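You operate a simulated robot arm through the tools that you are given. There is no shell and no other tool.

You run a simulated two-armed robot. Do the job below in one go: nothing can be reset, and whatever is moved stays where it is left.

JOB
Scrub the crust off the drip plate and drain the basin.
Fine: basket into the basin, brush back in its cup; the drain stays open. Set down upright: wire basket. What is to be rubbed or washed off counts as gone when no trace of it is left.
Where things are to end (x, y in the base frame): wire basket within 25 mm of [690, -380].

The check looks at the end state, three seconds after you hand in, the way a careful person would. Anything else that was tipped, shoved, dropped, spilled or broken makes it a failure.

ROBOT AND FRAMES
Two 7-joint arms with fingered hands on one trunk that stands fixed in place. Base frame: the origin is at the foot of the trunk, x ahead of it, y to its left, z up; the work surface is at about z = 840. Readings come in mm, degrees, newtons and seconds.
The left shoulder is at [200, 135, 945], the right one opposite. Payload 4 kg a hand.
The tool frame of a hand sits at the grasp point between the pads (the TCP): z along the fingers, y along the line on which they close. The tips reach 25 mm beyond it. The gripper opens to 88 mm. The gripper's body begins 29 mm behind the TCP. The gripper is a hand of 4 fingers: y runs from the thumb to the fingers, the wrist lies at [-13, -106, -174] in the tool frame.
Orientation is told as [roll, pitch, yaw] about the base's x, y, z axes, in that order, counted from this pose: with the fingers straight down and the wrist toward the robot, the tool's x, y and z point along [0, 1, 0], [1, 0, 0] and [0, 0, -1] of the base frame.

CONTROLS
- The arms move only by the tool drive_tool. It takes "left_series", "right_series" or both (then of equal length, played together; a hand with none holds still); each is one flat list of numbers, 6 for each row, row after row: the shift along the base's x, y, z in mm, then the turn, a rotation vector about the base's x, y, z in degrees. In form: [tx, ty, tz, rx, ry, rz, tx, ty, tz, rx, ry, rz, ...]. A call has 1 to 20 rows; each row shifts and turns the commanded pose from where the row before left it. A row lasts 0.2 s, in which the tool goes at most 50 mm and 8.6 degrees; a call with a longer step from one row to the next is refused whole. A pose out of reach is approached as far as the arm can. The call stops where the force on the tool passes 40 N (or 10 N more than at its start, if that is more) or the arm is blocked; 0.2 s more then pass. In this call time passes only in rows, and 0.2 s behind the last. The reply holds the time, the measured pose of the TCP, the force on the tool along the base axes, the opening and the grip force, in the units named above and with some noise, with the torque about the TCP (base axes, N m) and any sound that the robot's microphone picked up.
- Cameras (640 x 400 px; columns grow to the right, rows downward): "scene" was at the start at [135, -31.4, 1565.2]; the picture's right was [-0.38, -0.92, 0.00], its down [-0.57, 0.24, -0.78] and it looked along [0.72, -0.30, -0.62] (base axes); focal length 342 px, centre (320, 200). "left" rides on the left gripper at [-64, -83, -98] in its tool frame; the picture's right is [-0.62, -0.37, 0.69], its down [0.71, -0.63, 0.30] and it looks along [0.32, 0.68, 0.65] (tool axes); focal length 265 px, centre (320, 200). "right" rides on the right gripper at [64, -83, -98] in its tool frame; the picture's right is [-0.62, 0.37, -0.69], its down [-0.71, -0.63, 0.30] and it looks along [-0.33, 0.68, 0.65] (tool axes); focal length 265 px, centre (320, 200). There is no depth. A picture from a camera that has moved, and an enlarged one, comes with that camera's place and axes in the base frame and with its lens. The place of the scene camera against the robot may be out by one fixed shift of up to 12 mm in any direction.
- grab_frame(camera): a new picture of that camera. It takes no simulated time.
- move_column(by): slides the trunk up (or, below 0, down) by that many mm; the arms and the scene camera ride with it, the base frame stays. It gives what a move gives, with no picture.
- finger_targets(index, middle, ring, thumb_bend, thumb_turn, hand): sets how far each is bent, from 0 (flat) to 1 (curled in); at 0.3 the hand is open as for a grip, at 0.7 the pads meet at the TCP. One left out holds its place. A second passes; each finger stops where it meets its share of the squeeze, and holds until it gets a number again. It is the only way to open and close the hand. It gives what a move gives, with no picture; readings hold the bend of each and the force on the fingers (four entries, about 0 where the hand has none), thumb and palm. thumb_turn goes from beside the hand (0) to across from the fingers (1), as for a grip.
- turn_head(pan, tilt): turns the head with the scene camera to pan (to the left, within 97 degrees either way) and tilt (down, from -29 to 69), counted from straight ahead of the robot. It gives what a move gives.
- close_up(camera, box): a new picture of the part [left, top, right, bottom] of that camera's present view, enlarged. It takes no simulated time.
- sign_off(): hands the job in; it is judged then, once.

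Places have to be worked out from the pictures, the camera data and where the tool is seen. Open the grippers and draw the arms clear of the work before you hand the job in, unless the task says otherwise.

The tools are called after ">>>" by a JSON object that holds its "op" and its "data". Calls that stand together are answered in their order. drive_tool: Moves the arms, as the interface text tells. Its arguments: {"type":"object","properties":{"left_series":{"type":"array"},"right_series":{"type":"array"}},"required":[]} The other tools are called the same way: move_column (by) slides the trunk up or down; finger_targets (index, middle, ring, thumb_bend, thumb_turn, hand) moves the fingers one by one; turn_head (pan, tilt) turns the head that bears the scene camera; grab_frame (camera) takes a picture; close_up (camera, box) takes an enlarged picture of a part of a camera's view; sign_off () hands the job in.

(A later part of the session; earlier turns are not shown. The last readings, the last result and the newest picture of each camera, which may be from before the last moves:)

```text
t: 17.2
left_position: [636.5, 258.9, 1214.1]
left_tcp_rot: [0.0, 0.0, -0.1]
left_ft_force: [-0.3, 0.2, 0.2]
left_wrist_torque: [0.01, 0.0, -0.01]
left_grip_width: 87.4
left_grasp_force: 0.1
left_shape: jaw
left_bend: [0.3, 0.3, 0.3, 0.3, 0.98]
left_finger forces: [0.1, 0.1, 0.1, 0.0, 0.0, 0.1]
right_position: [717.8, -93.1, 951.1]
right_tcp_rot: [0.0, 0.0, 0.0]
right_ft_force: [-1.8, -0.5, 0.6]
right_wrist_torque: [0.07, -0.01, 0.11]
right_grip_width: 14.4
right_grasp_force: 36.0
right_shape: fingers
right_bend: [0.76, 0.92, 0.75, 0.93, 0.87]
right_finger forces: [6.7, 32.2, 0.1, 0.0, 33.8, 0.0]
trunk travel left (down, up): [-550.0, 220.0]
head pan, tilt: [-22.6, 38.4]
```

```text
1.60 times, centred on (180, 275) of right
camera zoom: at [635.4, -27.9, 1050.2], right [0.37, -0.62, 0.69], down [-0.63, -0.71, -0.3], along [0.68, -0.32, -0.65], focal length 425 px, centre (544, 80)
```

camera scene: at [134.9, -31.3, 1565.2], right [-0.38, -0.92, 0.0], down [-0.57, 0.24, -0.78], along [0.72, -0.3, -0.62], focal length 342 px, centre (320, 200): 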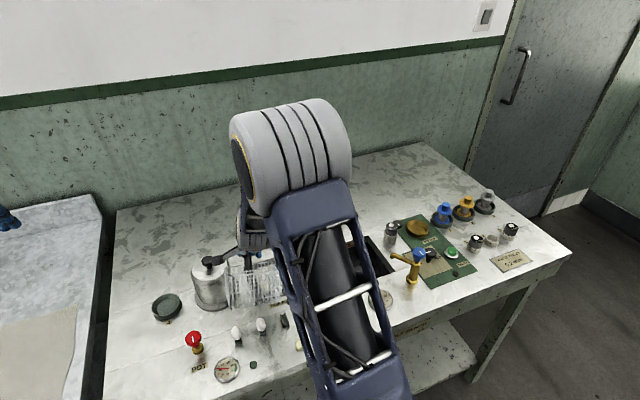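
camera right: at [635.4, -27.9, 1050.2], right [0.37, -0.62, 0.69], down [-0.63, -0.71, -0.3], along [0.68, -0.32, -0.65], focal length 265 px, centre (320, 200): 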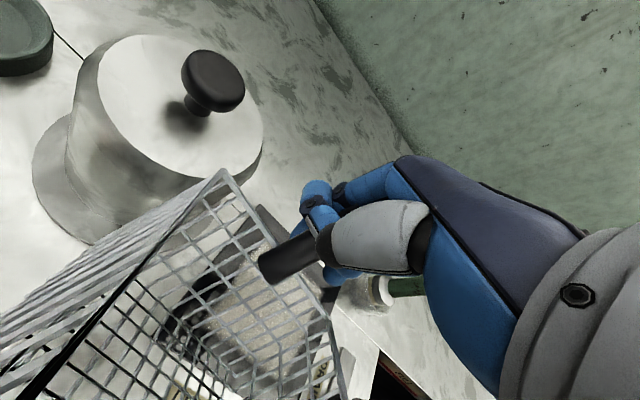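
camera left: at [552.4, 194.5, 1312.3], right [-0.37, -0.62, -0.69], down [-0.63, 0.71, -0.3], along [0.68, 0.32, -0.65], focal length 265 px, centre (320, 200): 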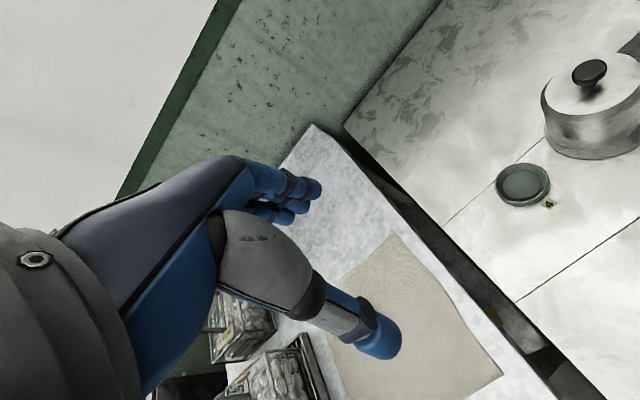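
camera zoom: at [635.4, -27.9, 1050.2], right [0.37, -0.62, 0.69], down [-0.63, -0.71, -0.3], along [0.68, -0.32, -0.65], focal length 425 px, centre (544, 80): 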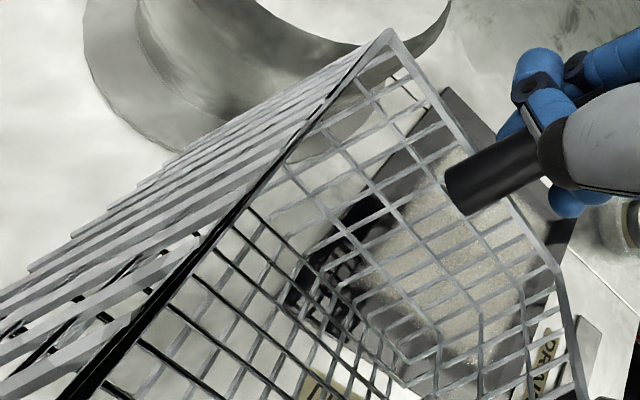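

An egg (yellow) has been knocked off its holder onto the counter in front; I need its state and the pot's exact place compared with the first picture, using the same crop as before.

>>> {"op": "close_up", "data": {"camera": "scene", "box": [130, 200, 380, 400]}}

>>> {"op": "close_up", "data": {"camera": "scene", "box": [270, 300, 330, 360]}}

```text
2.00 times, centred on (255, 300) of scene
camera zoom: at [134.9, -31.3, 1565.2], right [-0.38, -0.92, 0.0], down [-0.57, 0.24, -0.78], along [0.72, -0.3, -0.62], focal length 685 px, centre (450, 0)
```

zoom: 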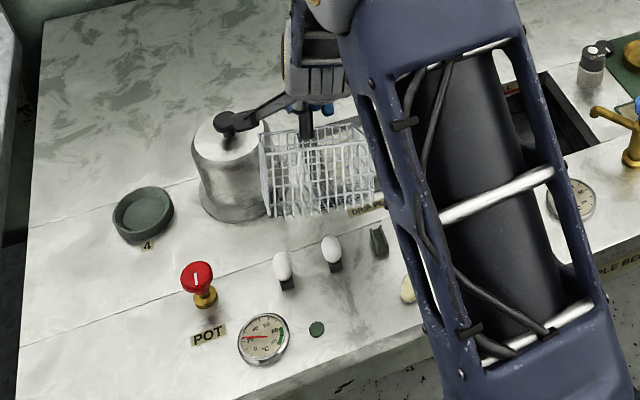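

```text
6.67 times, centred on (300, 330) of scene
camera zoom: at [134.9, -31.3, 1565.2], right [-0.38, -0.92, 0.0], down [-0.57, 0.24, -0.78], along [0.72, -0.3, -0.62], focal length 2282 px, centre (453, -667)
```

zoom: 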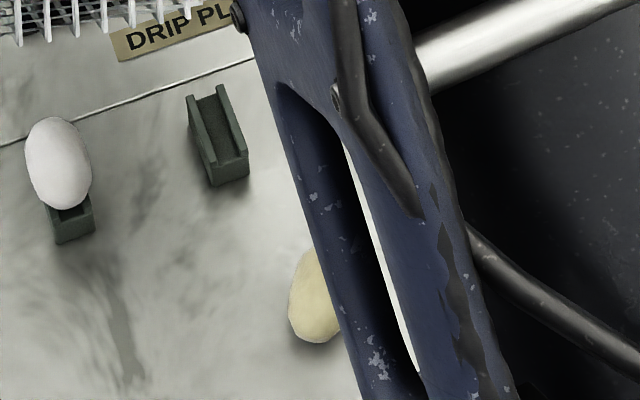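

Egg is at about (509,-139) on the counter, its holder at about (583,-128). Pot looks essentially in place. I lift the basket a little and check whether the egg is at rest.

>>> {"op": "drive_tool", "data": {"right_series": [0, 0, 8, 0, 0, 0]}}

>>> {"op": "close_up", "data": {"camera": "scene", "box": [130, 200, 380, 400]}}

>>> {"op": "close_up", "data": {"camera": "scene", "box": [270, 300, 330, 360]}}

>>> {"op": "grab_frame", "data": {"camera": "right"}}

```text
t: 17.6
left_position: [636.7, 258.0, 1214.5]
left_tcp_rot: [0.1, 0.1, 0.1]
left_ft_force: [0.0, 0.4, -0.3]
left_wrist_torque: [0.0, 0.01, 0.02]
left_grip_width: 87.5
left_grasp_force: 0.1
left_shape: jaw
left_bend: [0.3, 0.3, 0.3, 0.3, 0.98]
left_finger forces: [0.1, 0.0, 0.0, 0.0, 0.0, 0.1]
right_position: [717.8, -92.0, 958.9]
right_tcp_rot: [0.0, -0.1, 0.1]
right_ft_force: [-1.0, 0.3, -0.2]
right_wrist_torque: [-0.02, -0.05, 0.1]
right_grip_width: 14.5
right_grasp_force: 36.1
right_shape: fingers
right_bend: [0.76, 0.93, 0.75, 0.93, 0.87]
right_finger forces: [7.5, 31.9, 0.0, 0.0, 34.0, 0.1]
trunk travel left (down, up): [-550.0, 220.0]
head pan, tilt: [-22.6, 38.4]
```

```text
2.00 times, centred on (255, 300) of scene
camera zoom: at [135.0, -31.4, 1565.1], right [-0.38, -0.92, 0.0], down [-0.57, 0.24, -0.78], along [0.72, -0.3, -0.62], focal length 685 px, centre (450, 0)
```

zoom: 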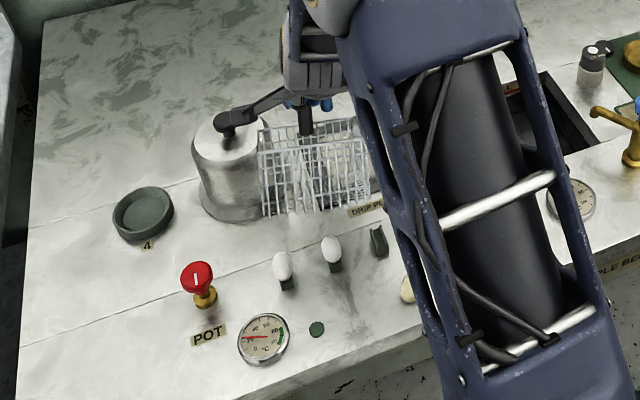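

```text
6.67 times, centred on (300, 330) of scene
camera zoom: at [135.0, -31.4, 1565.1], right [-0.38, -0.92, 0.0], down [-0.57, 0.24, -0.78], along [0.72, -0.3, -0.62], focal length 2282 px, centre (453, -667)
```

zoom: 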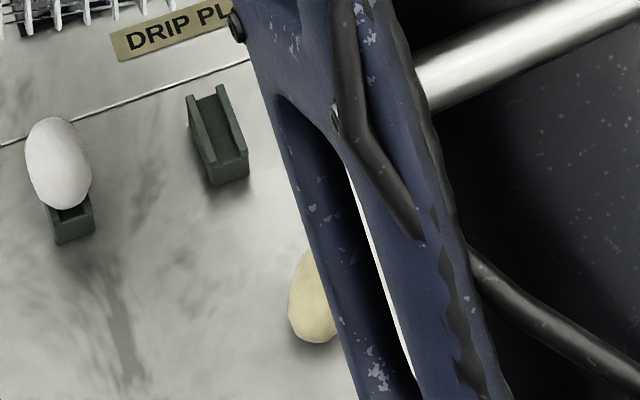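

```text
taken
camera right: at [635.2, -27.5, 1058.1], right [0.37, -0.62, 0.69], down [-0.63, -0.71, -0.3], along [0.68, -0.32, -0.65], focal length 265 px, centre (320, 200)
```

right: 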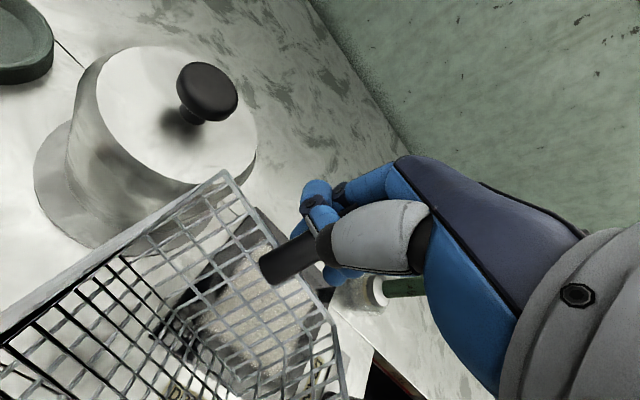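

The egg is at rest. The basket hangs in the grip, close to the pot, so I raise it straight up clear of everything.

>>> {"op": "drive_tool", "data": {"right_series": [0, 0, 12, 0, 0, 0, 0, 0, 15, 0, 0, 0, 0, 0, 20, 0, 0, 0, 0, 0, 20, 0, 0, 0, 0, 0, 20, 0, 0, 0, 0, 0, 20, 0, 0, 0, 0, 0, 15, 0, 0, 0]}}

>>> {"op": "close_up", "data": {"camera": "scene", "box": [130, 200, 380, 400]}}

>>> {"op": "grab_frame", "data": {"camera": "right"}}

>>> {"op": "grab_frame", "data": {"camera": "scene"}}

```text
t: 19.2
left_position: [637.5, 259.1, 1214.9]
left_tcp_rot: [0.0, 0.0, 0.1]
left_ft_force: [0.1, 0.7, 0.0]
left_wrist_torque: [0.0, -0.02, 0.01]
left_grip_width: 87.9
left_grasp_force: 0.0
left_shape: jaw
left_bend: [0.3, 0.3, 0.3, 0.3, 0.98]
left_finger forces: [0.2, 0.0, 0.0, 0.0, 0.0, 0.0]
right_position: [717.8, -92.3, 1083.1]
right_tcp_rot: [0.0, 0.0, 0.0]
right_ft_force: [0.5, 0.8, -1.2]
right_wrist_torque: [-0.05, -0.07, -0.01]
right_grip_width: 15.0
right_grasp_force: 37.0
right_shape: fingers
right_bend: [0.76, 0.93, 0.75, 0.93, 0.87]
right_finger forces: [6.9, 31.0, 0.1, 0.0, 35.0, 0.0]
trunk travel left (down, up): [-550.0, 220.0]
head pan, tilt: [-22.6, 38.4]
```

```text
2.00 times, centred on (255, 300) of scene
camera zoom: at [135.1, -31.3, 1565.1], right [-0.38, -0.92, 0.0], down [-0.57, 0.24, -0.78], along [0.72, -0.3, -0.62], focal length 685 px, centre (450, 0)
```

zoom: 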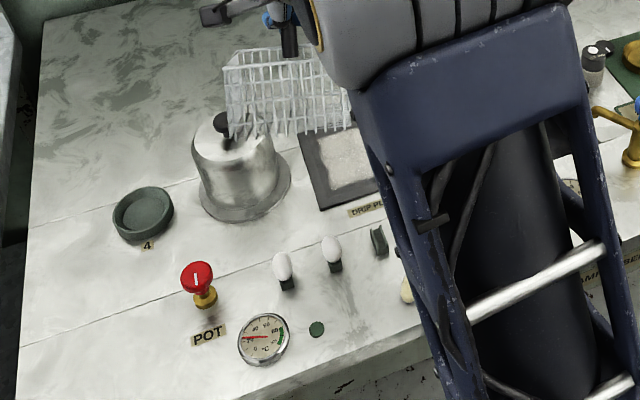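

```text
taken
camera right: at [634.9, -26.8, 1181.6], right [0.37, -0.62, 0.69], down [-0.63, -0.71, -0.3], along [0.68, -0.33, -0.65], focal length 265 px, centre (320, 200)
```

right: 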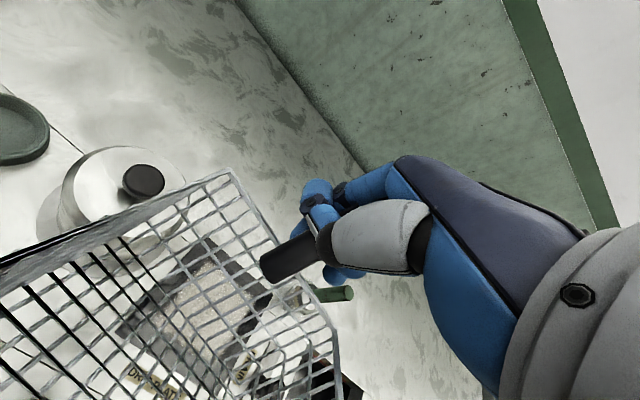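

```text
taken
camera scene: at [135.1, -31.3, 1565.1], right [-0.38, -0.92, 0.0], down [-0.57, 0.24, -0.78], along [0.72, -0.3, -0.62], focal length 342 px, centre (320, 200)
```

scene: 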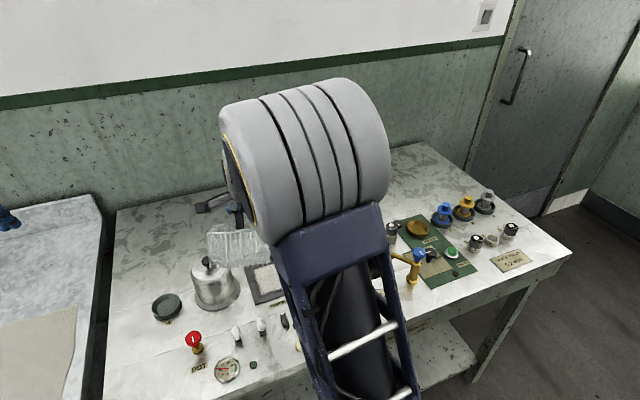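

The basket is up, pot and other eggs in place. I check the basket's tilt in the grip and the state of the basin with close-ups.

>>> {"op": "close_up", "data": {"camera": "scene", "box": [180, 190, 300, 300]}}

>>> {"op": "close_up", "data": {"camera": "right", "box": [0, 130, 380, 400]}}

```text
3.64 times, centred on (240, 245) of scene
camera zoom: at [135.1, -31.3, 1565.1], right [-0.38, -0.92, 0.0], down [-0.57, 0.24, -0.78], along [0.72, -0.3, -0.62], focal length 1245 px, centre (611, 36)
```

zoom: 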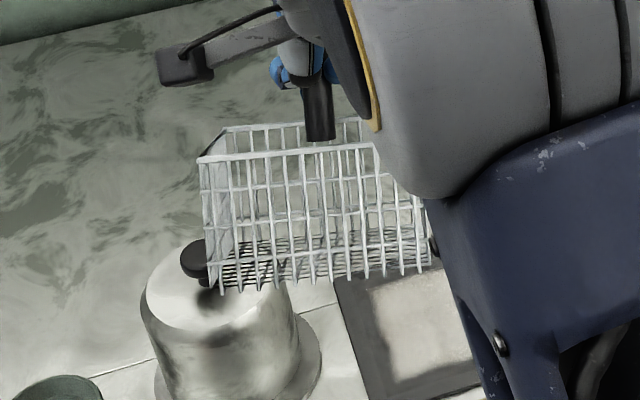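

```text
1.48 times, centred on (190, 265) of right
camera zoom: at [634.9, -26.8, 1181.6], right [0.37, -0.62, 0.69], down [-0.63, -0.71, -0.3], along [0.68, -0.33, -0.65], focal length 393 px, centre (513, 104)
```

zoom: 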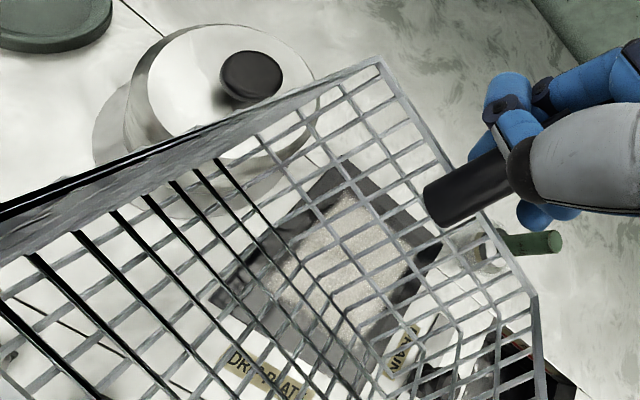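

The basket hangs level sideways but tilted about 30° front-up, because of how the grip closed. I carry it toward the basin at height while pitching the hand to level the basket.

>>> {"op": "drive_tool", "data": {"right_series": [0, -26, 0, 0, -3, 0, 0, -26, 0, 0, -3, 0, 0, -26, 0, 0, -3, 0, 0, -26, 0, 0, -3, 0, 0, -26, 0, 0, -3, 0, 0, -26, 0, 0, -3, 0, 0, -26, 0, 0, -3, 0, 0, -26, 0, 0, -3, 0]}}

>>> {"op": "grab_frame", "data": {"camera": "right"}}

>>> {"op": "grab_frame", "data": {"camera": "scene"}}

```text
t: 21.0
left_position: [636.1, 259.1, 1213.8]
left_tcp_rot: [0.0, 0.0, 0.0]
left_ft_force: [0.1, 0.1, 0.1]
left_wrist_torque: [-0.02, -0.01, -0.02]
left_grip_width: 87.5
left_grasp_force: 0.2
left_shape: jaw
left_bend: [0.3, 0.3, 0.3, 0.3, 0.98]
left_finger forces: [0.0, 0.0, 0.0, 0.0, 0.0, 0.0]
right_position: [717.1, -297.6, 1083.5]
right_tcp_rot: [0.0, -24.0, 0.0]
right_ft_force: [-0.1, 0.6, -1.4]
right_wrist_torque: [0.0, -0.05, 0.02]
right_grip_width: 15.4
right_grasp_force: 37.1
right_shape: fingers
right_bend: [0.76, 0.93, 0.75, 0.93, 0.87]
right_finger forces: [6.1, 32.2, 0.0, 0.0, 35.3, 0.0]
trunk travel left (down, up): [-550.0, 220.0]
head pan, tilt: [-22.6, 38.4]
```

```text
taken
camera right: at [602.2, -233.3, 1138.7], right [0.05, -0.62, 0.78], down [-0.45, -0.71, -0.53], along [0.89, -0.32, -0.32], focal length 265 px, centre (320, 200)
```

right: 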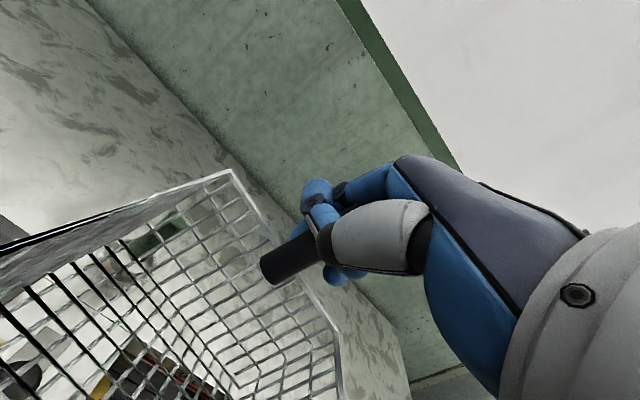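

```text
taken
camera scene: at [135.0, -31.0, 1565.2], right [-0.38, -0.92, 0.0], down [-0.57, 0.24, -0.78], along [0.72, -0.3, -0.62], focal length 342 px, centre (320, 200)
```

scene: 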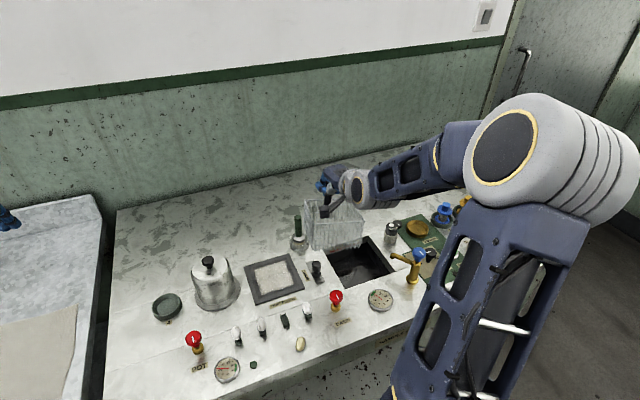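

With the pitch, the scene camera now sees everything. I zoom on the basket/basin and on the egg area.

>>> {"op": "close_up", "data": {"camera": "scene", "box": [270, 160, 430, 310]}}

>>> {"op": "close_up", "data": {"camera": "scene", "box": [180, 240, 360, 380]}}

```text
2.67 times, centred on (350, 235) of scene
camera zoom: at [135.0, -31.0, 1565.2], right [-0.38, -0.92, 0.0], down [-0.57, 0.24, -0.78], along [0.72, -0.3, -0.62], focal length 913 px, centre (240, 107)
```

zoom: 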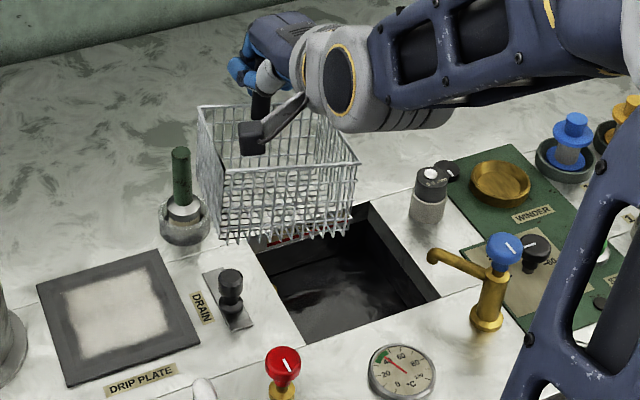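

```text
2.86 times, centred on (270, 310) of scene
camera zoom: at [135.0, -31.0, 1565.2], right [-0.38, -0.92, 0.0], down [-0.57, 0.24, -0.78], along [0.72, -0.3, -0.62], focal length 978 px, centre (463, -114)
```

zoom: 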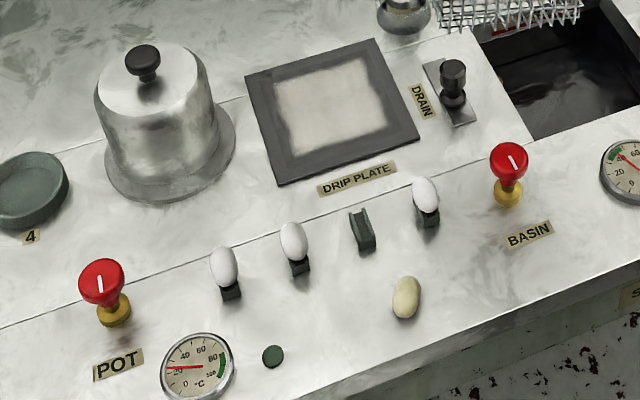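

The basin looks nearly empty, the crust is a beige square in the plate's middle, and the yellow egg lies at about (510,-139) and will need putting back. The basket is nearly level but yawed about 17° off; I square it and move it over the basin.

>>> {"op": "drive_tool", "data": {"right_series": [7.2, -22, 0, 0, -1, 4.25, 7.2, -22, 0, 0, -1, 4.25, 7.2, -22, 0, 0, -1, 4.25, 7.3, -22.4, 0, 0, -1, 4.25]}}

>>> {"op": "close_up", "data": {"camera": "scene", "box": [270, 160, 430, 310]}}

>>> {"op": "grab_frame", "data": {"camera": "right"}}

```text
t: 22.0
left_position: [637.7, 258.9, 1214.1]
left_tcp_rot: [0.0, 0.0, 0.0]
left_ft_force: [0.0, -1.0, 0.1]
left_wrist_torque: [-0.03, 0.03, 0.0]
left_grip_width: 87.7
left_grasp_force: 0.1
left_shape: jaw
left_bend: [0.3, 0.3, 0.3, 0.3, 0.98]
left_finger forces: [0.0, 0.0, 0.0, 0.1, 0.0, 0.0]
right_position: [747.8, -387.5, 1080.9]
right_tcp_rot: [-0.7, -28.1, 17.3]
right_ft_force: [-1.2, 0.5, -1.0]
right_wrist_torque: [0.02, -0.07, 0.01]
right_grip_width: 15.6
right_grasp_force: 37.3
right_shape: fingers
right_bend: [0.76, 0.93, 0.75, 0.93, 0.87]
right_finger forces: [6.0, 32.4, 0.0, 0.0, 35.3, 0.0]
trunk travel left (down, up): [-550.0, 220.0]
head pan, tilt: [-22.6, 38.4]
```

```text
2.67 times, centred on (350, 235) of scene
camera zoom: at [134.9, -31.0, 1565.2], right [-0.38, -0.92, 0.0], down [-0.57, 0.24, -0.78], along [0.72, -0.3, -0.62], focal length 913 px, centre (240, 107)
```

zoom: 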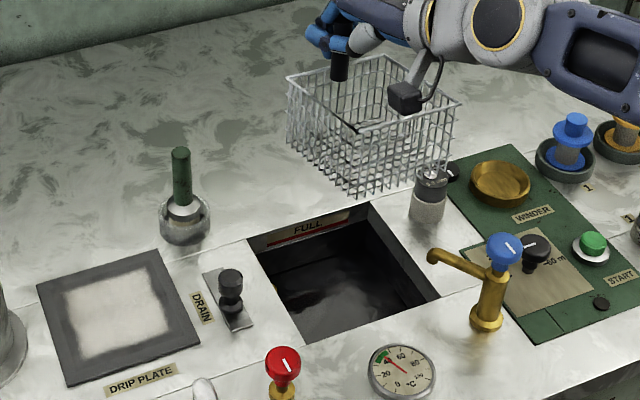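

```text
taken
camera right: at [614.1, -360.7, 1128.2], right [0.18, -0.58, 0.79], down [-0.19, -0.81, -0.56], along [0.97, -0.05, -0.25], focal length 265 px, centre (320, 200)
```

right: 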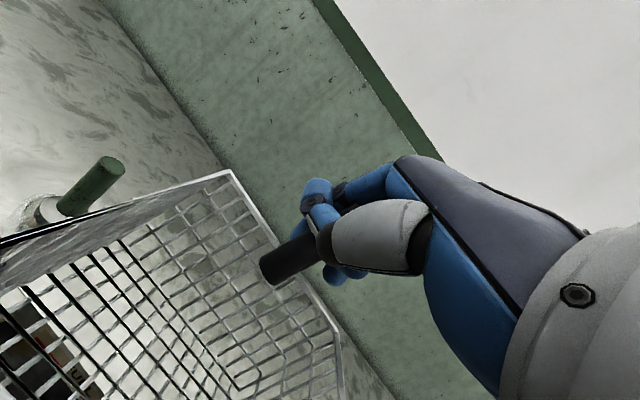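

The view is very good now: the basin is a dark well with a spout overhanging its front-right corner and a tap knob where my wrist would come down. I zoom in on the basin to judge depth, the remaining water and the tap.

>>> {"op": "close_up", "data": {"camera": "scene", "box": [325, 220, 405, 295]}}

>>> {"op": "close_up", "data": {"camera": "scene", "box": [335, 150, 425, 250]}}

>>> {"op": "close_up", "data": {"camera": "scene", "box": [380, 200, 500, 310]}}

```text
5.33 times, centred on (365, 258) of scene
camera zoom: at [134.9, -31.0, 1565.2], right [-0.38, -0.92, 0.0], down [-0.57, 0.24, -0.78], along [0.72, -0.3, -0.62], focal length 1826 px, centre (80, -107)
```

zoom: 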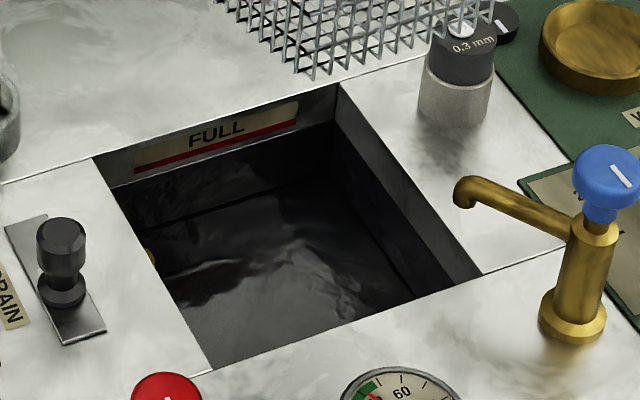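

```text
4.00 times, centred on (380, 200) of scene
camera zoom: at [134.9, -31.0, 1565.2], right [-0.38, -0.92, 0.0], down [-0.57, 0.24, -0.78], along [0.72, -0.3, -0.62], focal length 1369 px, centre (80, 200)
```

zoom: 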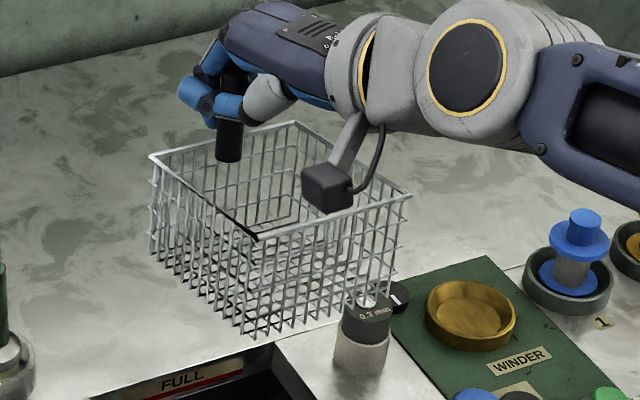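

```text
3.64 times, centred on (440, 255) of scene
camera zoom: at [134.9, -31.0, 1565.2], right [-0.38, -0.92, 0.0], down [-0.57, 0.24, -0.78], along [0.72, -0.3, -0.62], focal length 1245 px, centre (-116, 0)
```

zoom: 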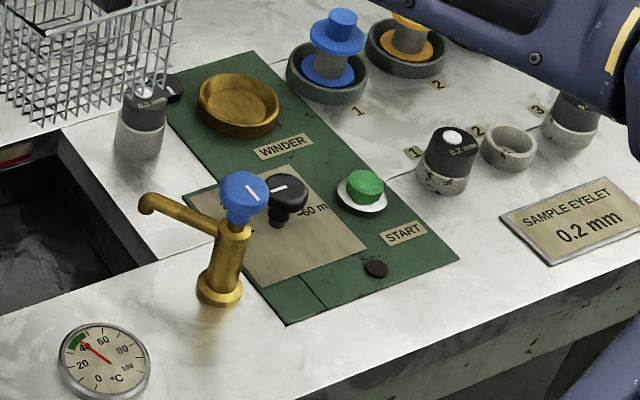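

The basin floor shows at about z≈757 (well ≈83 deep), still wet-looking. My wrist would come down near the spout (≈(620,-432,905)) and tap knob from this side, so I turn the hand −96° in place so the wrist comes over the drain side instead; the square basket fits either way.

>>> {"op": "drive_tool", "data": {"right_series": [-4, -2.8, 3, 0, 0, -8, -4, -2.8, 3, 0, 0, -8, -4, -2.8, 3, 0, 0, -8, -4, -2.8, 0, 0, 0, -8, -4, -2.8, 0, 0, 0, -8, -4, -2.8, 0, 0, 0, -8]}}

>>> {"op": "grab_frame", "data": {"camera": "scene"}}

```text
t: 23.4
left_position: [635.6, 257.8, 1215.3]
left_tcp_rot: [0.0, 0.0, -0.1]
left_ft_force: [0.7, 0.2, 0.0]
left_wrist_torque: [0.0, 0.01, -0.04]
left_grip_width: 87.7
left_grasp_force: 0.1
left_shape: jaw
left_bend: [0.3, 0.3, 0.3, 0.3, 0.98]
left_finger forces: [0.0, 0.0, 0.0, 0.0, 0.0, 0.0]
right_position: [722.4, -405.5, 1090.7]
right_tcp_rot: [-0.7, -28.1, -30.9]
right_ft_force: [0.1, -0.7, -0.3]
right_wrist_torque: [-0.05, -0.07, 0.05]
right_grip_width: 15.6
right_grasp_force: 33.9
right_shape: fingers
right_bend: [0.76, 0.94, 0.75, 0.93, 0.87]
right_finger forces: [5.5, 29.7, 0.1, 0.0, 32.6, 0.2]
trunk travel left (down, up): [-550.0, 220.0]
head pan, tilt: [-22.6, 38.4]
```

```text
taken
camera scene: at [134.9, -31.7, 1565.2], right [-0.39, -0.92, 0.0], down [-0.57, 0.24, -0.78], along [0.72, -0.3, -0.62], focal length 342 px, centre (320, 200)
```

scene: 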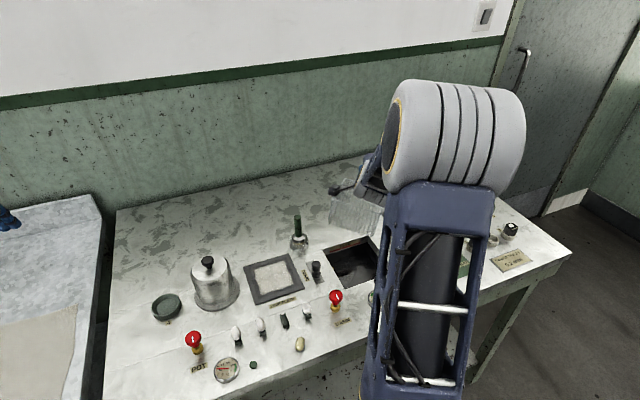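

Halfway around and holding well. I finish the turn.

>>> {"op": "drive_tool", "data": {"right_series": [-4, -2.8, 0, 0, 0, -8, -4, -2.8, 0, 0, 0, -8, -4, -2.8, 0, 0, 0, -8, -4, -2.8, 0, 0, 0, -8, -4, -2.8, 0, 0, 0, -8, -4, -2.8, 0, 0, 0, -8]}}

>>> {"op": "grab_frame", "data": {"camera": "scene"}}

>>> {"op": "grab_frame", "data": {"camera": "right"}}

```text
t: 24.8
left_position: [637.1, 259.4, 1214.9]
left_tcp_rot: [0.1, 0.1, 0.0]
left_ft_force: [-0.7, 0.3, 0.6]
left_wrist_torque: [-0.02, 0.0, 0.02]
left_grip_width: 87.6
left_grasp_force: 0.1
left_shape: jaw
left_bend: [0.3, 0.3, 0.3, 0.3, 0.98]
left_finger forces: [0.0, 0.1, 0.1, 0.1, 0.0, 0.0]
right_position: [698.4, -420.8, 1090.5]
right_tcp_rot: [-0.7, -27.9, -78.8]
right_ft_force: [1.5, 0.0, -0.8]
right_wrist_torque: [-0.09, 0.0, -0.01]
right_grip_width: 16.3
right_grasp_force: 34.0
right_shape: fingers
right_bend: [0.76, 0.94, 0.75, 0.93, 0.87]
right_finger forces: [5.4, 30.1, 0.0, 0.0, 32.8, 0.0]
trunk travel left (down, up): [-550.0, 220.0]
head pan, tilt: [-22.6, 38.4]
```

```text
taken
camera scene: at [134.9, -31.4, 1565.2], right [-0.38, -0.92, 0.0], down [-0.57, 0.24, -0.78], along [0.72, -0.3, -0.62], focal length 342 px, centre (320, 200)
```

scene: 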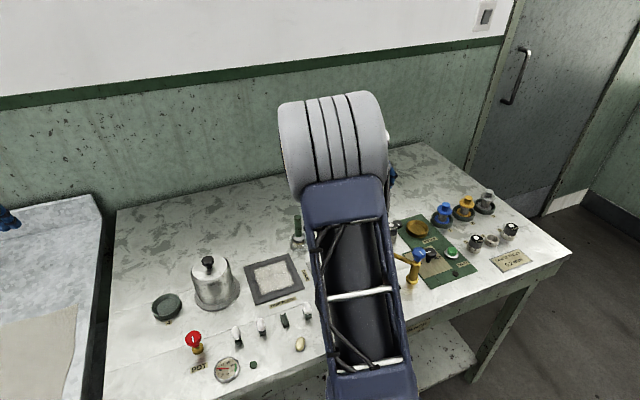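

```text
taken
camera right: at [740.4, -290.9, 1138.0], right [-0.6, -0.12, 0.79], down [-0.79, 0.27, -0.56], along [-0.15, -0.96, -0.25], focal length 265 px, centre (320, 200)
```

right: 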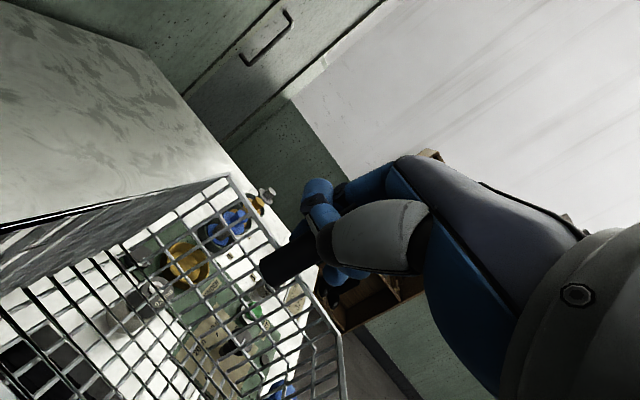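

The hand turned fine; the basket's side is now square with the basin. From the hand camera the rim is about 15–19 mm under the TCP and the basket centre about (+7,+62) from it. I shift to put the centre near (694,-369) and lower until its bottom is just above the counter.

>>> {"op": "drive_tool", "data": {"right_series": [-4, -3.5, -20, 0, 0, 0, -4, -3.5, -25, 0, 0, 0, -3, -3, -25, 0, 0, 0, 0, 0, -25, 0, 0, 0, 0, 0, -25, 0, 0, 0, 0, 0, -20, 0, 0, 0]}}

>>> {"op": "grab_frame", "data": {"camera": "right"}}

>>> {"op": "grab_frame", "data": {"camera": "scene"}}

```text
t: 26.2
left_position: [636.5, 258.5, 1215.2]
left_tcp_rot: [0.0, -0.1, 0.0]
left_ft_force: [-1.5, 0.5, -0.2]
left_wrist_torque: [0.01, -0.01, 0.01]
left_grip_width: 87.5
left_grasp_force: 0.0
left_shape: jaw
left_bend: [0.3, 0.3, 0.3, 0.3, 0.98]
left_finger forces: [0.0, 0.0, 0.0, 0.0, 0.0, 0.0]
right_position: [686.6, -431.6, 951.5]
right_tcp_rot: [-0.7, -27.9, -78.8]
right_ft_force: [-0.5, -0.4, -1.2]
right_wrist_torque: [-0.06, 0.04, -0.01]
right_grip_width: 16.2
right_grasp_force: 34.2
right_shape: fingers
right_bend: [0.76, 0.94, 0.75, 0.93, 0.87]
right_finger forces: [5.4, 30.1, 0.0, 0.0, 32.7, 0.0]
trunk travel left (down, up): [-550.0, 220.0]
head pan, tilt: [-22.6, 38.4]
```

```text
taken
camera right: at [728.6, -301.9, 998.5], right [-0.6, -0.12, 0.79], down [-0.79, 0.27, -0.56], along [-0.15, -0.96, -0.25], focal length 265 px, centre (320, 200)
```

right: 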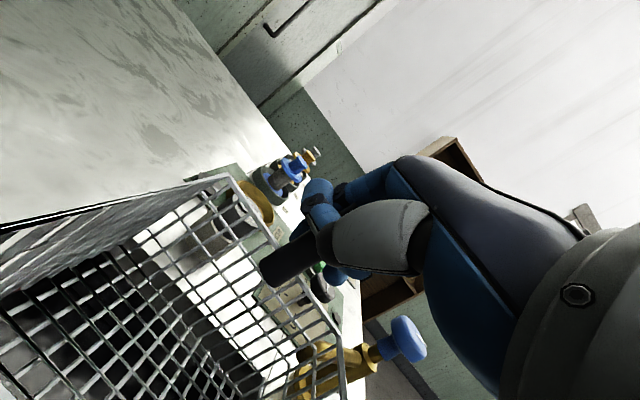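

```text
taken
camera scene: at [134.9, -31.3, 1565.2], right [-0.38, -0.92, 0.0], down [-0.57, 0.24, -0.78], along [0.72, -0.3, -0.62], focal length 342 px, centre (320, 200)
```

scene: 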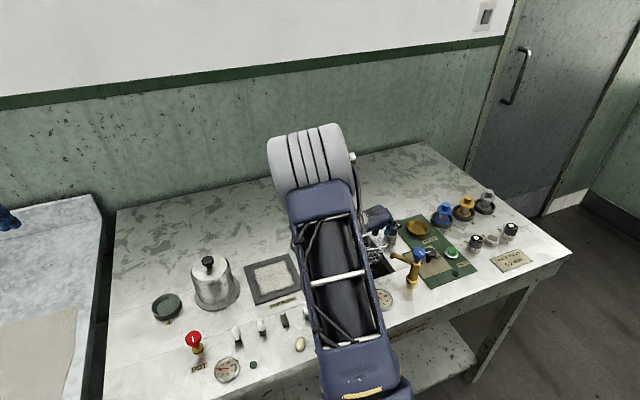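

I zoom in to see the basket against the basin edges.

>>> {"op": "close_up", "data": {"camera": "right", "box": [0, 160, 380, 400]}}

>>> {"op": "close_up", "data": {"camera": "scene", "box": [330, 190, 430, 300]}}

```text
1.67 times, centred on (190, 280) of right
camera zoom: at [728.6, -301.9, 998.5], right [-0.6, -0.12, 0.79], down [-0.79, 0.27, -0.56], along [-0.15, -0.96, -0.25], focal length 442 px, centre (537, 67)
```

zoom: 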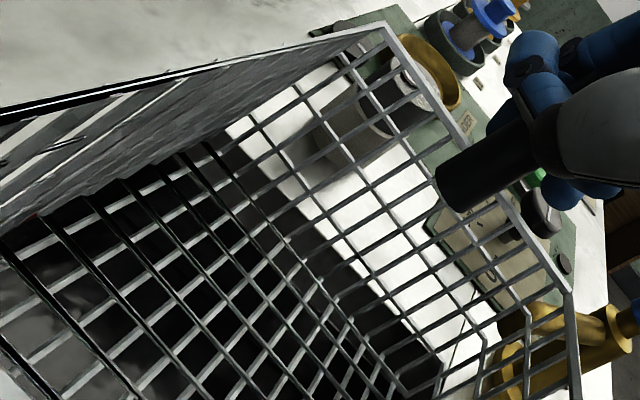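

```text
3.64 times, centred on (380, 245) of scene
camera zoom: at [134.9, -31.3, 1565.2], right [-0.38, -0.92, 0.0], down [-0.57, 0.24, -0.78], along [0.72, -0.3, -0.62], focal length 1245 px, centre (102, 36)
```

zoom: 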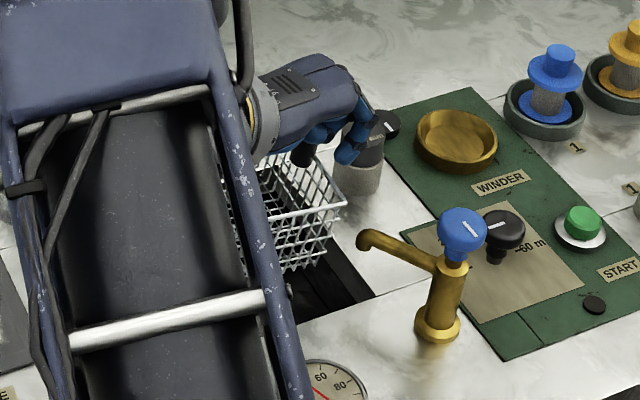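

The basket is centred at about (694,-372), inside the basin outline, with a slight tilt (~5°) that I take out while lowering into the well.

>>> {"op": "drive_tool", "data": {"right_series": [0, 0, 0, -5, 4, 0, 0, 0, -15, 0, 0, 0, 0, 0, -15, 0, 0, 0, 0, 0, -15, 0, 0, 0, 0, 0, -10, 0, 0, 0]}}

>>> {"op": "close_up", "data": {"camera": "right", "box": [0, 160, 380, 400]}}

>>> {"op": "close_up", "data": {"camera": "scene", "box": [330, 190, 430, 300]}}

```text
t: 27.4
left_position: [636.1, 258.6, 1214.8]
left_tcp_rot: [0.0, -0.1, 0.0]
left_ft_force: [-0.1, -0.1, 0.3]
left_wrist_torque: [-0.01, 0.01, -0.02]
left_grip_width: 87.6
left_grasp_force: 0.1
left_shape: jaw
left_bend: [0.3, 0.3, 0.3, 0.3, 0.98]
left_finger forces: [0.0, 0.1, 0.1, 0.0, 0.1, 0.0]
right_position: [686.2, -431.1, 896.1]
right_tcp_rot: [-6.4, -31.9, -75.9]
right_ft_force: [0.7, 0.4, -0.6]
right_wrist_torque: [-0.08, 0.04, -0.03]
right_grip_width: 16.2
right_grasp_force: 34.5
right_shape: fingers
right_bend: [0.76, 0.94, 0.75, 0.93, 0.87]
right_finger forces: [5.3, 30.4, 0.1, 0.0, 32.5, 0.1]
trunk travel left (down, up): [-550.0, 220.0]
head pan, tilt: [-22.6, 38.4]
```

```text
1.67 times, centred on (190, 280) of right
camera zoom: at [731.5, -297.9, 928.9], right [-0.54, -0.05, 0.84], down [-0.82, 0.22, -0.52], along [-0.16, -0.97, -0.16], focal length 442 px, centre (537, 67)
```

zoom: 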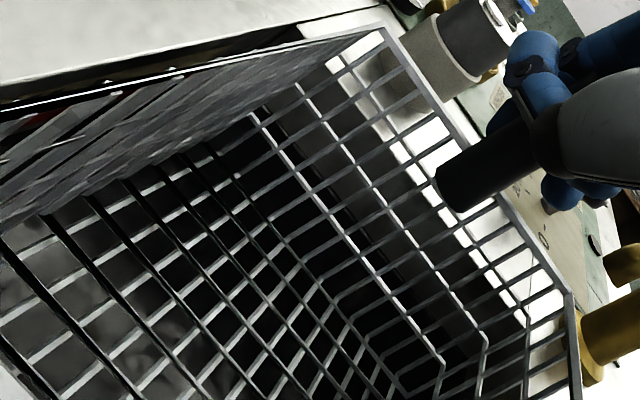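

```text
3.64 times, centred on (380, 245) of scene
camera zoom: at [135.0, -31.3, 1565.2], right [-0.38, -0.92, 0.0], down [-0.57, 0.24, -0.78], along [0.72, -0.3, -0.62], focal length 1245 px, centre (102, 36)
```

zoom: 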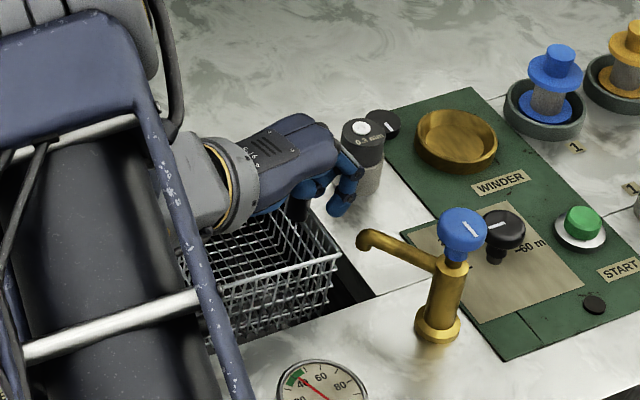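

The basket is going down into the well cleanly. I continue lowering in small steps and watch for contact.

>>> {"op": "drive_tool", "data": {"right_series": [0, 0, -10, 0, 0, 0, 0, 0, -10, 0, 0, 0, 0, 0, -6, 0, 0, 0, 0, 0, -4, 0, 0, 0]}}

>>> {"op": "close_up", "data": {"camera": "scene", "box": [330, 190, 430, 300]}}

>>> {"op": "grab_frame", "data": {"camera": "right"}}

```text
t: 28.4
left_position: [637.7, 257.6, 1214.3]
left_tcp_rot: [-0.1, 0.0, 0.0]
left_ft_force: [-0.7, 0.8, -0.1]
left_wrist_torque: [-0.02, -0.01, 0.01]
left_grip_width: 87.3
left_grasp_force: 0.1
left_shape: jaw
left_bend: [0.3, 0.3, 0.3, 0.3, 0.98]
left_finger forces: [0.0, 0.0, 0.1, 0.0, 0.0, 0.0]
right_position: [688.3, -431.1, 865.6]
right_tcp_rot: [-6.4, -31.9, -76.0]
right_ft_force: [1.0, 1.0, 0.1]
right_wrist_torque: [-0.07, 0.02, -0.03]
right_grip_width: 16.0
right_grasp_force: 33.8
right_shape: fingers
right_bend: [0.76, 0.94, 0.75, 0.93, 0.87]
right_finger forces: [5.4, 30.3, 0.0, 0.0, 32.6, 0.1]
trunk travel left (down, up): [-550.0, 220.0]
head pan, tilt: [-22.6, 38.4]
```

```text
3.64 times, centred on (380, 245) of scene
camera zoom: at [135.0, -31.4, 1565.2], right [-0.38, -0.92, 0.0], down [-0.57, 0.24, -0.78], along [0.72, -0.3, -0.62], focal length 1245 px, centre (102, 36)
```

zoom: 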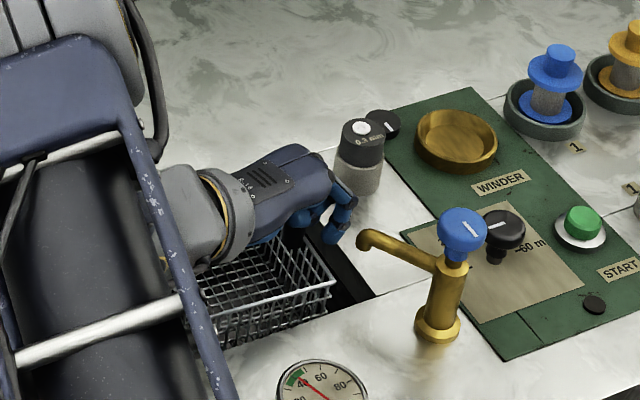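

```text
taken
camera right: at [732.0, -297.4, 898.6], right [-0.54, -0.05, 0.84], down [-0.82, 0.22, -0.52], along [-0.16, -0.97, -0.16], focal length 265 px, centre (320, 200)
```

right: 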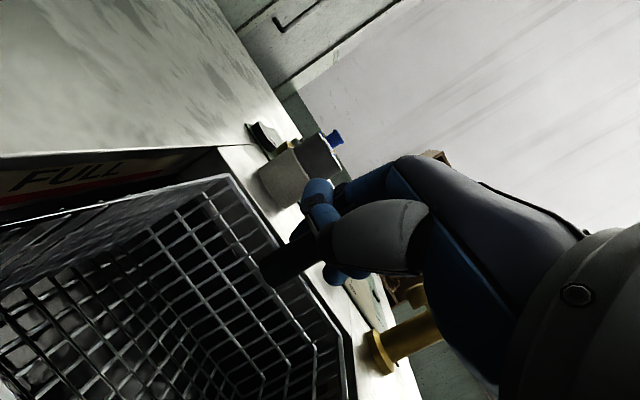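

No contact yet (force ≈0). I go on in 3 mm steps.

>>> {"op": "drive_tool", "data": {"right_series": [0, 0, -3, 0, 0, 0, 0, 0, -3, 0, 0, 0, 0, 0, -3, 0, 0, 0, 0, 0, -3, 0, 0, 0]}}

>>> {"op": "grab_frame", "data": {"camera": "right"}}

```text
t: 29.4
left_position: [636.7, 258.7, 1214.9]
left_tcp_rot: [0.0, 0.0, 0.0]
left_ft_force: [-1.0, 0.3, 0.8]
left_wrist_torque: [0.01, -0.02, 0.04]
left_grip_width: 87.3
left_grasp_force: 0.1
left_shape: jaw
left_bend: [0.3, 0.3, 0.3, 0.3, 0.98]
left_finger forces: [0.0, 0.0, 0.1, 0.0, 0.0, 0.1]
right_position: [688.4, -432.4, 856.1]
right_tcp_rot: [-6.3, -32.4, -76.0]
right_ft_force: [-2.2, 0.4, 18.2]
right_wrist_torque: [0.08, -0.06, 0.06]
right_grip_width: 17.7
right_grasp_force: 38.9
right_shape: fingers
right_bend: [0.77, 0.95, 0.75, 0.94, 0.87]
right_finger forces: [8.6, 35.1, 0.1, 0.0, 33.4, 0.0]
trunk travel left (down, up): [-550.0, 220.0]
head pan, tilt: [-22.6, 38.4]
```

```text
taken
camera right: at [732.5, -299.3, 888.4], right [-0.55, -0.04, 0.84], down [-0.82, 0.22, -0.53], along [-0.16, -0.97, -0.15], focal length 265 px, centre (320, 200)
```

right: 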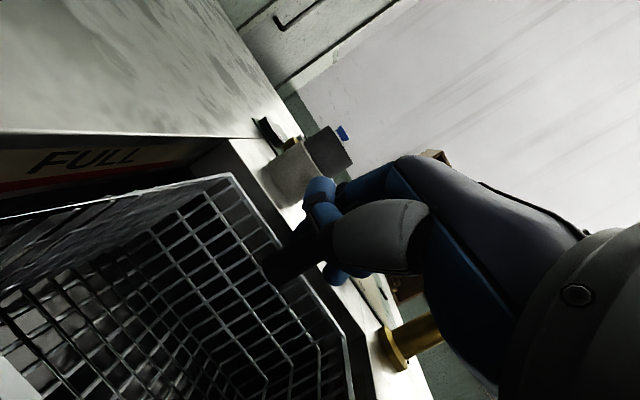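

Contact under the handle side at z≈856 (18 N, almost no torque), so the handle edge stands on the floor and the far side is still slightly up. I tilt a bit more so it sits flat.

>>> {"op": "drive_tool", "data": {"right_series": [0, 0, 4, 0, 0, 0, 0, 0, 0, -3, 0, 0, 0, 0, 0, -3, 0, 0, 0, 0, -2, 0, 0, 0]}}

>>> {"op": "grab_frame", "data": {"camera": "right"}}

>>> {"op": "close_up", "data": {"camera": "scene", "box": [330, 190, 430, 300]}}

```text
t: 30.4
left_position: [635.5, 259.0, 1214.5]
left_tcp_rot: [0.1, 0.1, 0.0]
left_ft_force: [0.6, 0.3, -0.3]
left_wrist_torque: [0.01, 0.03, -0.03]
left_grip_width: 87.2
left_grasp_force: 0.0
left_shape: jaw
left_bend: [0.3, 0.3, 0.3, 0.3, 0.98]
left_finger forces: [0.0, 0.0, 0.0, 0.0, 0.0, 0.0]
right_position: [687.6, -429.3, 855.4]
right_tcp_rot: [-8.2, -37.9, -74.8]
right_ft_force: [0.5, 3.2, 15.8]
right_wrist_torque: [0.31, -0.06, 0.06]
right_grip_width: 17.8
right_grasp_force: 40.7
right_shape: fingers
right_bend: [0.77, 0.95, 0.75, 0.94, 0.87]
right_finger forces: [10.0, 35.6, 0.0, 0.0, 35.4, 0.1]
trunk travel left (down, up): [-550.0, 220.0]
head pan, tilt: [-22.6, 38.4]
```

```text
taken
camera right: at [732.4, -294.9, 875.2], right [-0.55, 0.04, 0.84], down [-0.82, 0.17, -0.54], along [-0.16, -0.99, -0.05], focal length 265 px, centre (320, 200)
```

right: 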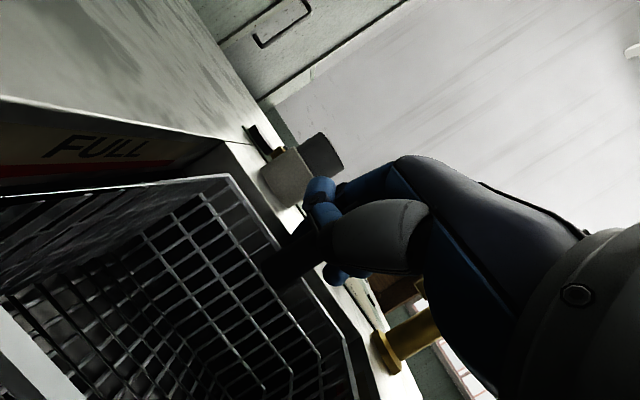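

```text
3.64 times, centred on (380, 245) of scene
camera zoom: at [134.6, -31.0, 1565.4], right [-0.38, -0.92, 0.0], down [-0.57, 0.24, -0.78], along [0.72, -0.3, -0.62], focal length 1245 px, centre (102, 36)
```

zoom: 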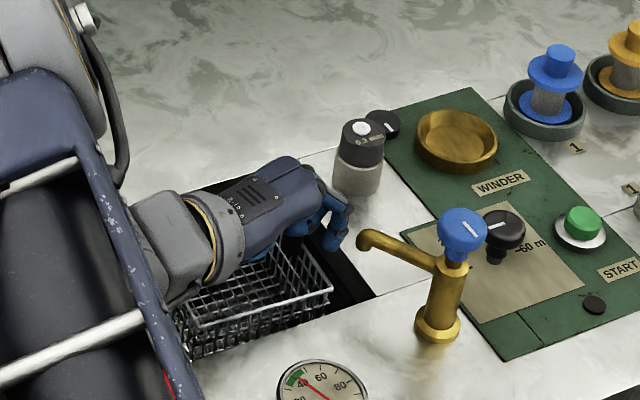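

The contact has moved toward the basket's middle, so it is nearly flat. I unload it by 2 mm and open the fingers.

>>> {"op": "drive_tool", "data": {"right_series": [0, 0, 2, 0, 0, 0]}}

>>> {"op": "finger_targets", "data": {"hand": "right", "index": 0.68, "middle": 0.68, "ring": 0.68, "thumb_bend": 0.55, "thumb_turn": 0.98}}

>>> {"op": "grab_frame", "data": {"camera": "right"}}

>>> {"op": "close_up", "data": {"camera": "scene", "box": [330, 190, 430, 300]}}

```text
t: 30.8
left_position: [637.2, 259.7, 1214.0]
left_tcp_rot: [-0.1, -0.1, 0.1]
left_ft_force: [-0.2, -0.8, -0.5]
left_wrist_torque: [0.03, 0.03, -0.02]
left_grip_width: 87.6
left_grasp_force: 0.1
left_shape: jaw
left_bend: [0.3, 0.3, 0.3, 0.3, 0.98]
left_finger forces: [0.1, 0.0, 0.0, 0.0, 0.0, 0.0]
right_position: [688.2, -428.9, 856.4]
right_tcp_rot: [-8.3, -37.7, -74.8]
right_ft_force: [1.7, 2.5, 8.5]
right_wrist_torque: [0.19, -0.01, 0.02]
right_grip_width: 17.6
right_grasp_force: 38.5
right_shape: fingers
right_bend: [0.77, 0.95, 0.75, 0.94, 0.87]
right_finger forces: [8.5, 33.8, 0.0, 0.0, 35.4, 0.1]
trunk travel left (down, up): [-550.0, 220.0]
head pan, tilt: [-22.6, 38.4]
```

```text
t: 31.8
left_position: [636.6, 259.4, 1215.0]
left_tcp_rot: [-0.1, 0.0, 0.0]
left_ft_force: [-0.2, 0.7, 0.5]
left_wrist_torque: [0.0, 0.0, -0.02]
left_grip_width: 87.6
left_grasp_force: 0.0
left_shape: jaw
left_bend: [0.3, 0.3, 0.3, 0.3, 0.98]
left_finger forces: [0.1, 0.1, 0.0, 0.1, 0.1, 0.0]
right_position: [688.8, -430.0, 859.2]
right_tcp_rot: [-8.2, -37.9, -74.9]
right_ft_force: [9.4, 3.1, 28.5]
right_wrist_torque: [0.29, -0.28, -0.2]
right_grip_width: 5.0
right_grasp_force: 23.9
right_shape: fingers
right_bend: [0.65, 0.79, 0.68, 0.71, 0.89]
right_finger forces: [5.8, 15.5, 0.1, 0.0, 27.0, 0.1]
trunk travel left (down, up): [-550.0, 220.0]
head pan, tilt: [-22.6, 38.4]
```

```text
taken
camera right: at [732.6, -294.7, 877.6], right [-0.55, 0.04, 0.84], down [-0.82, 0.17, -0.55], along [-0.16, -0.99, -0.05], focal length 265 px, centre (320, 200)
```

right: 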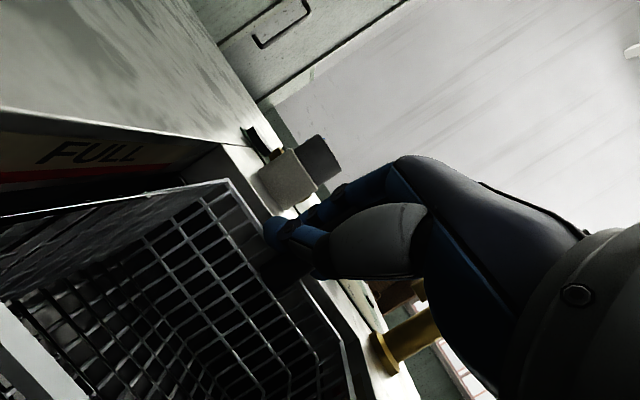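

```text
3.64 times, centred on (380, 245) of scene
camera zoom: at [134.5, -30.8, 1565.4], right [-0.38, -0.92, 0.0], down [-0.57, 0.24, -0.78], along [0.72, -0.3, -0.62], focal length 1245 px, centre (102, 36)
```

zoom: 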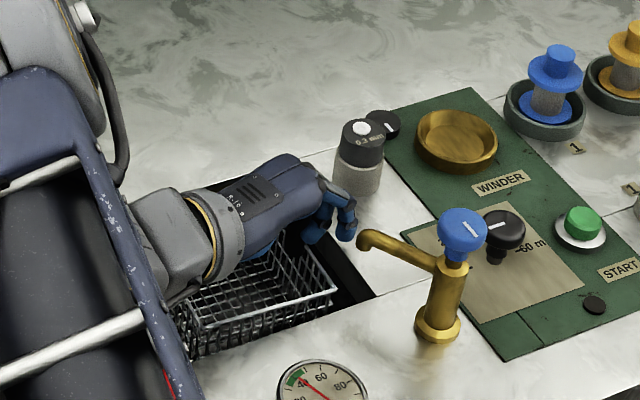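

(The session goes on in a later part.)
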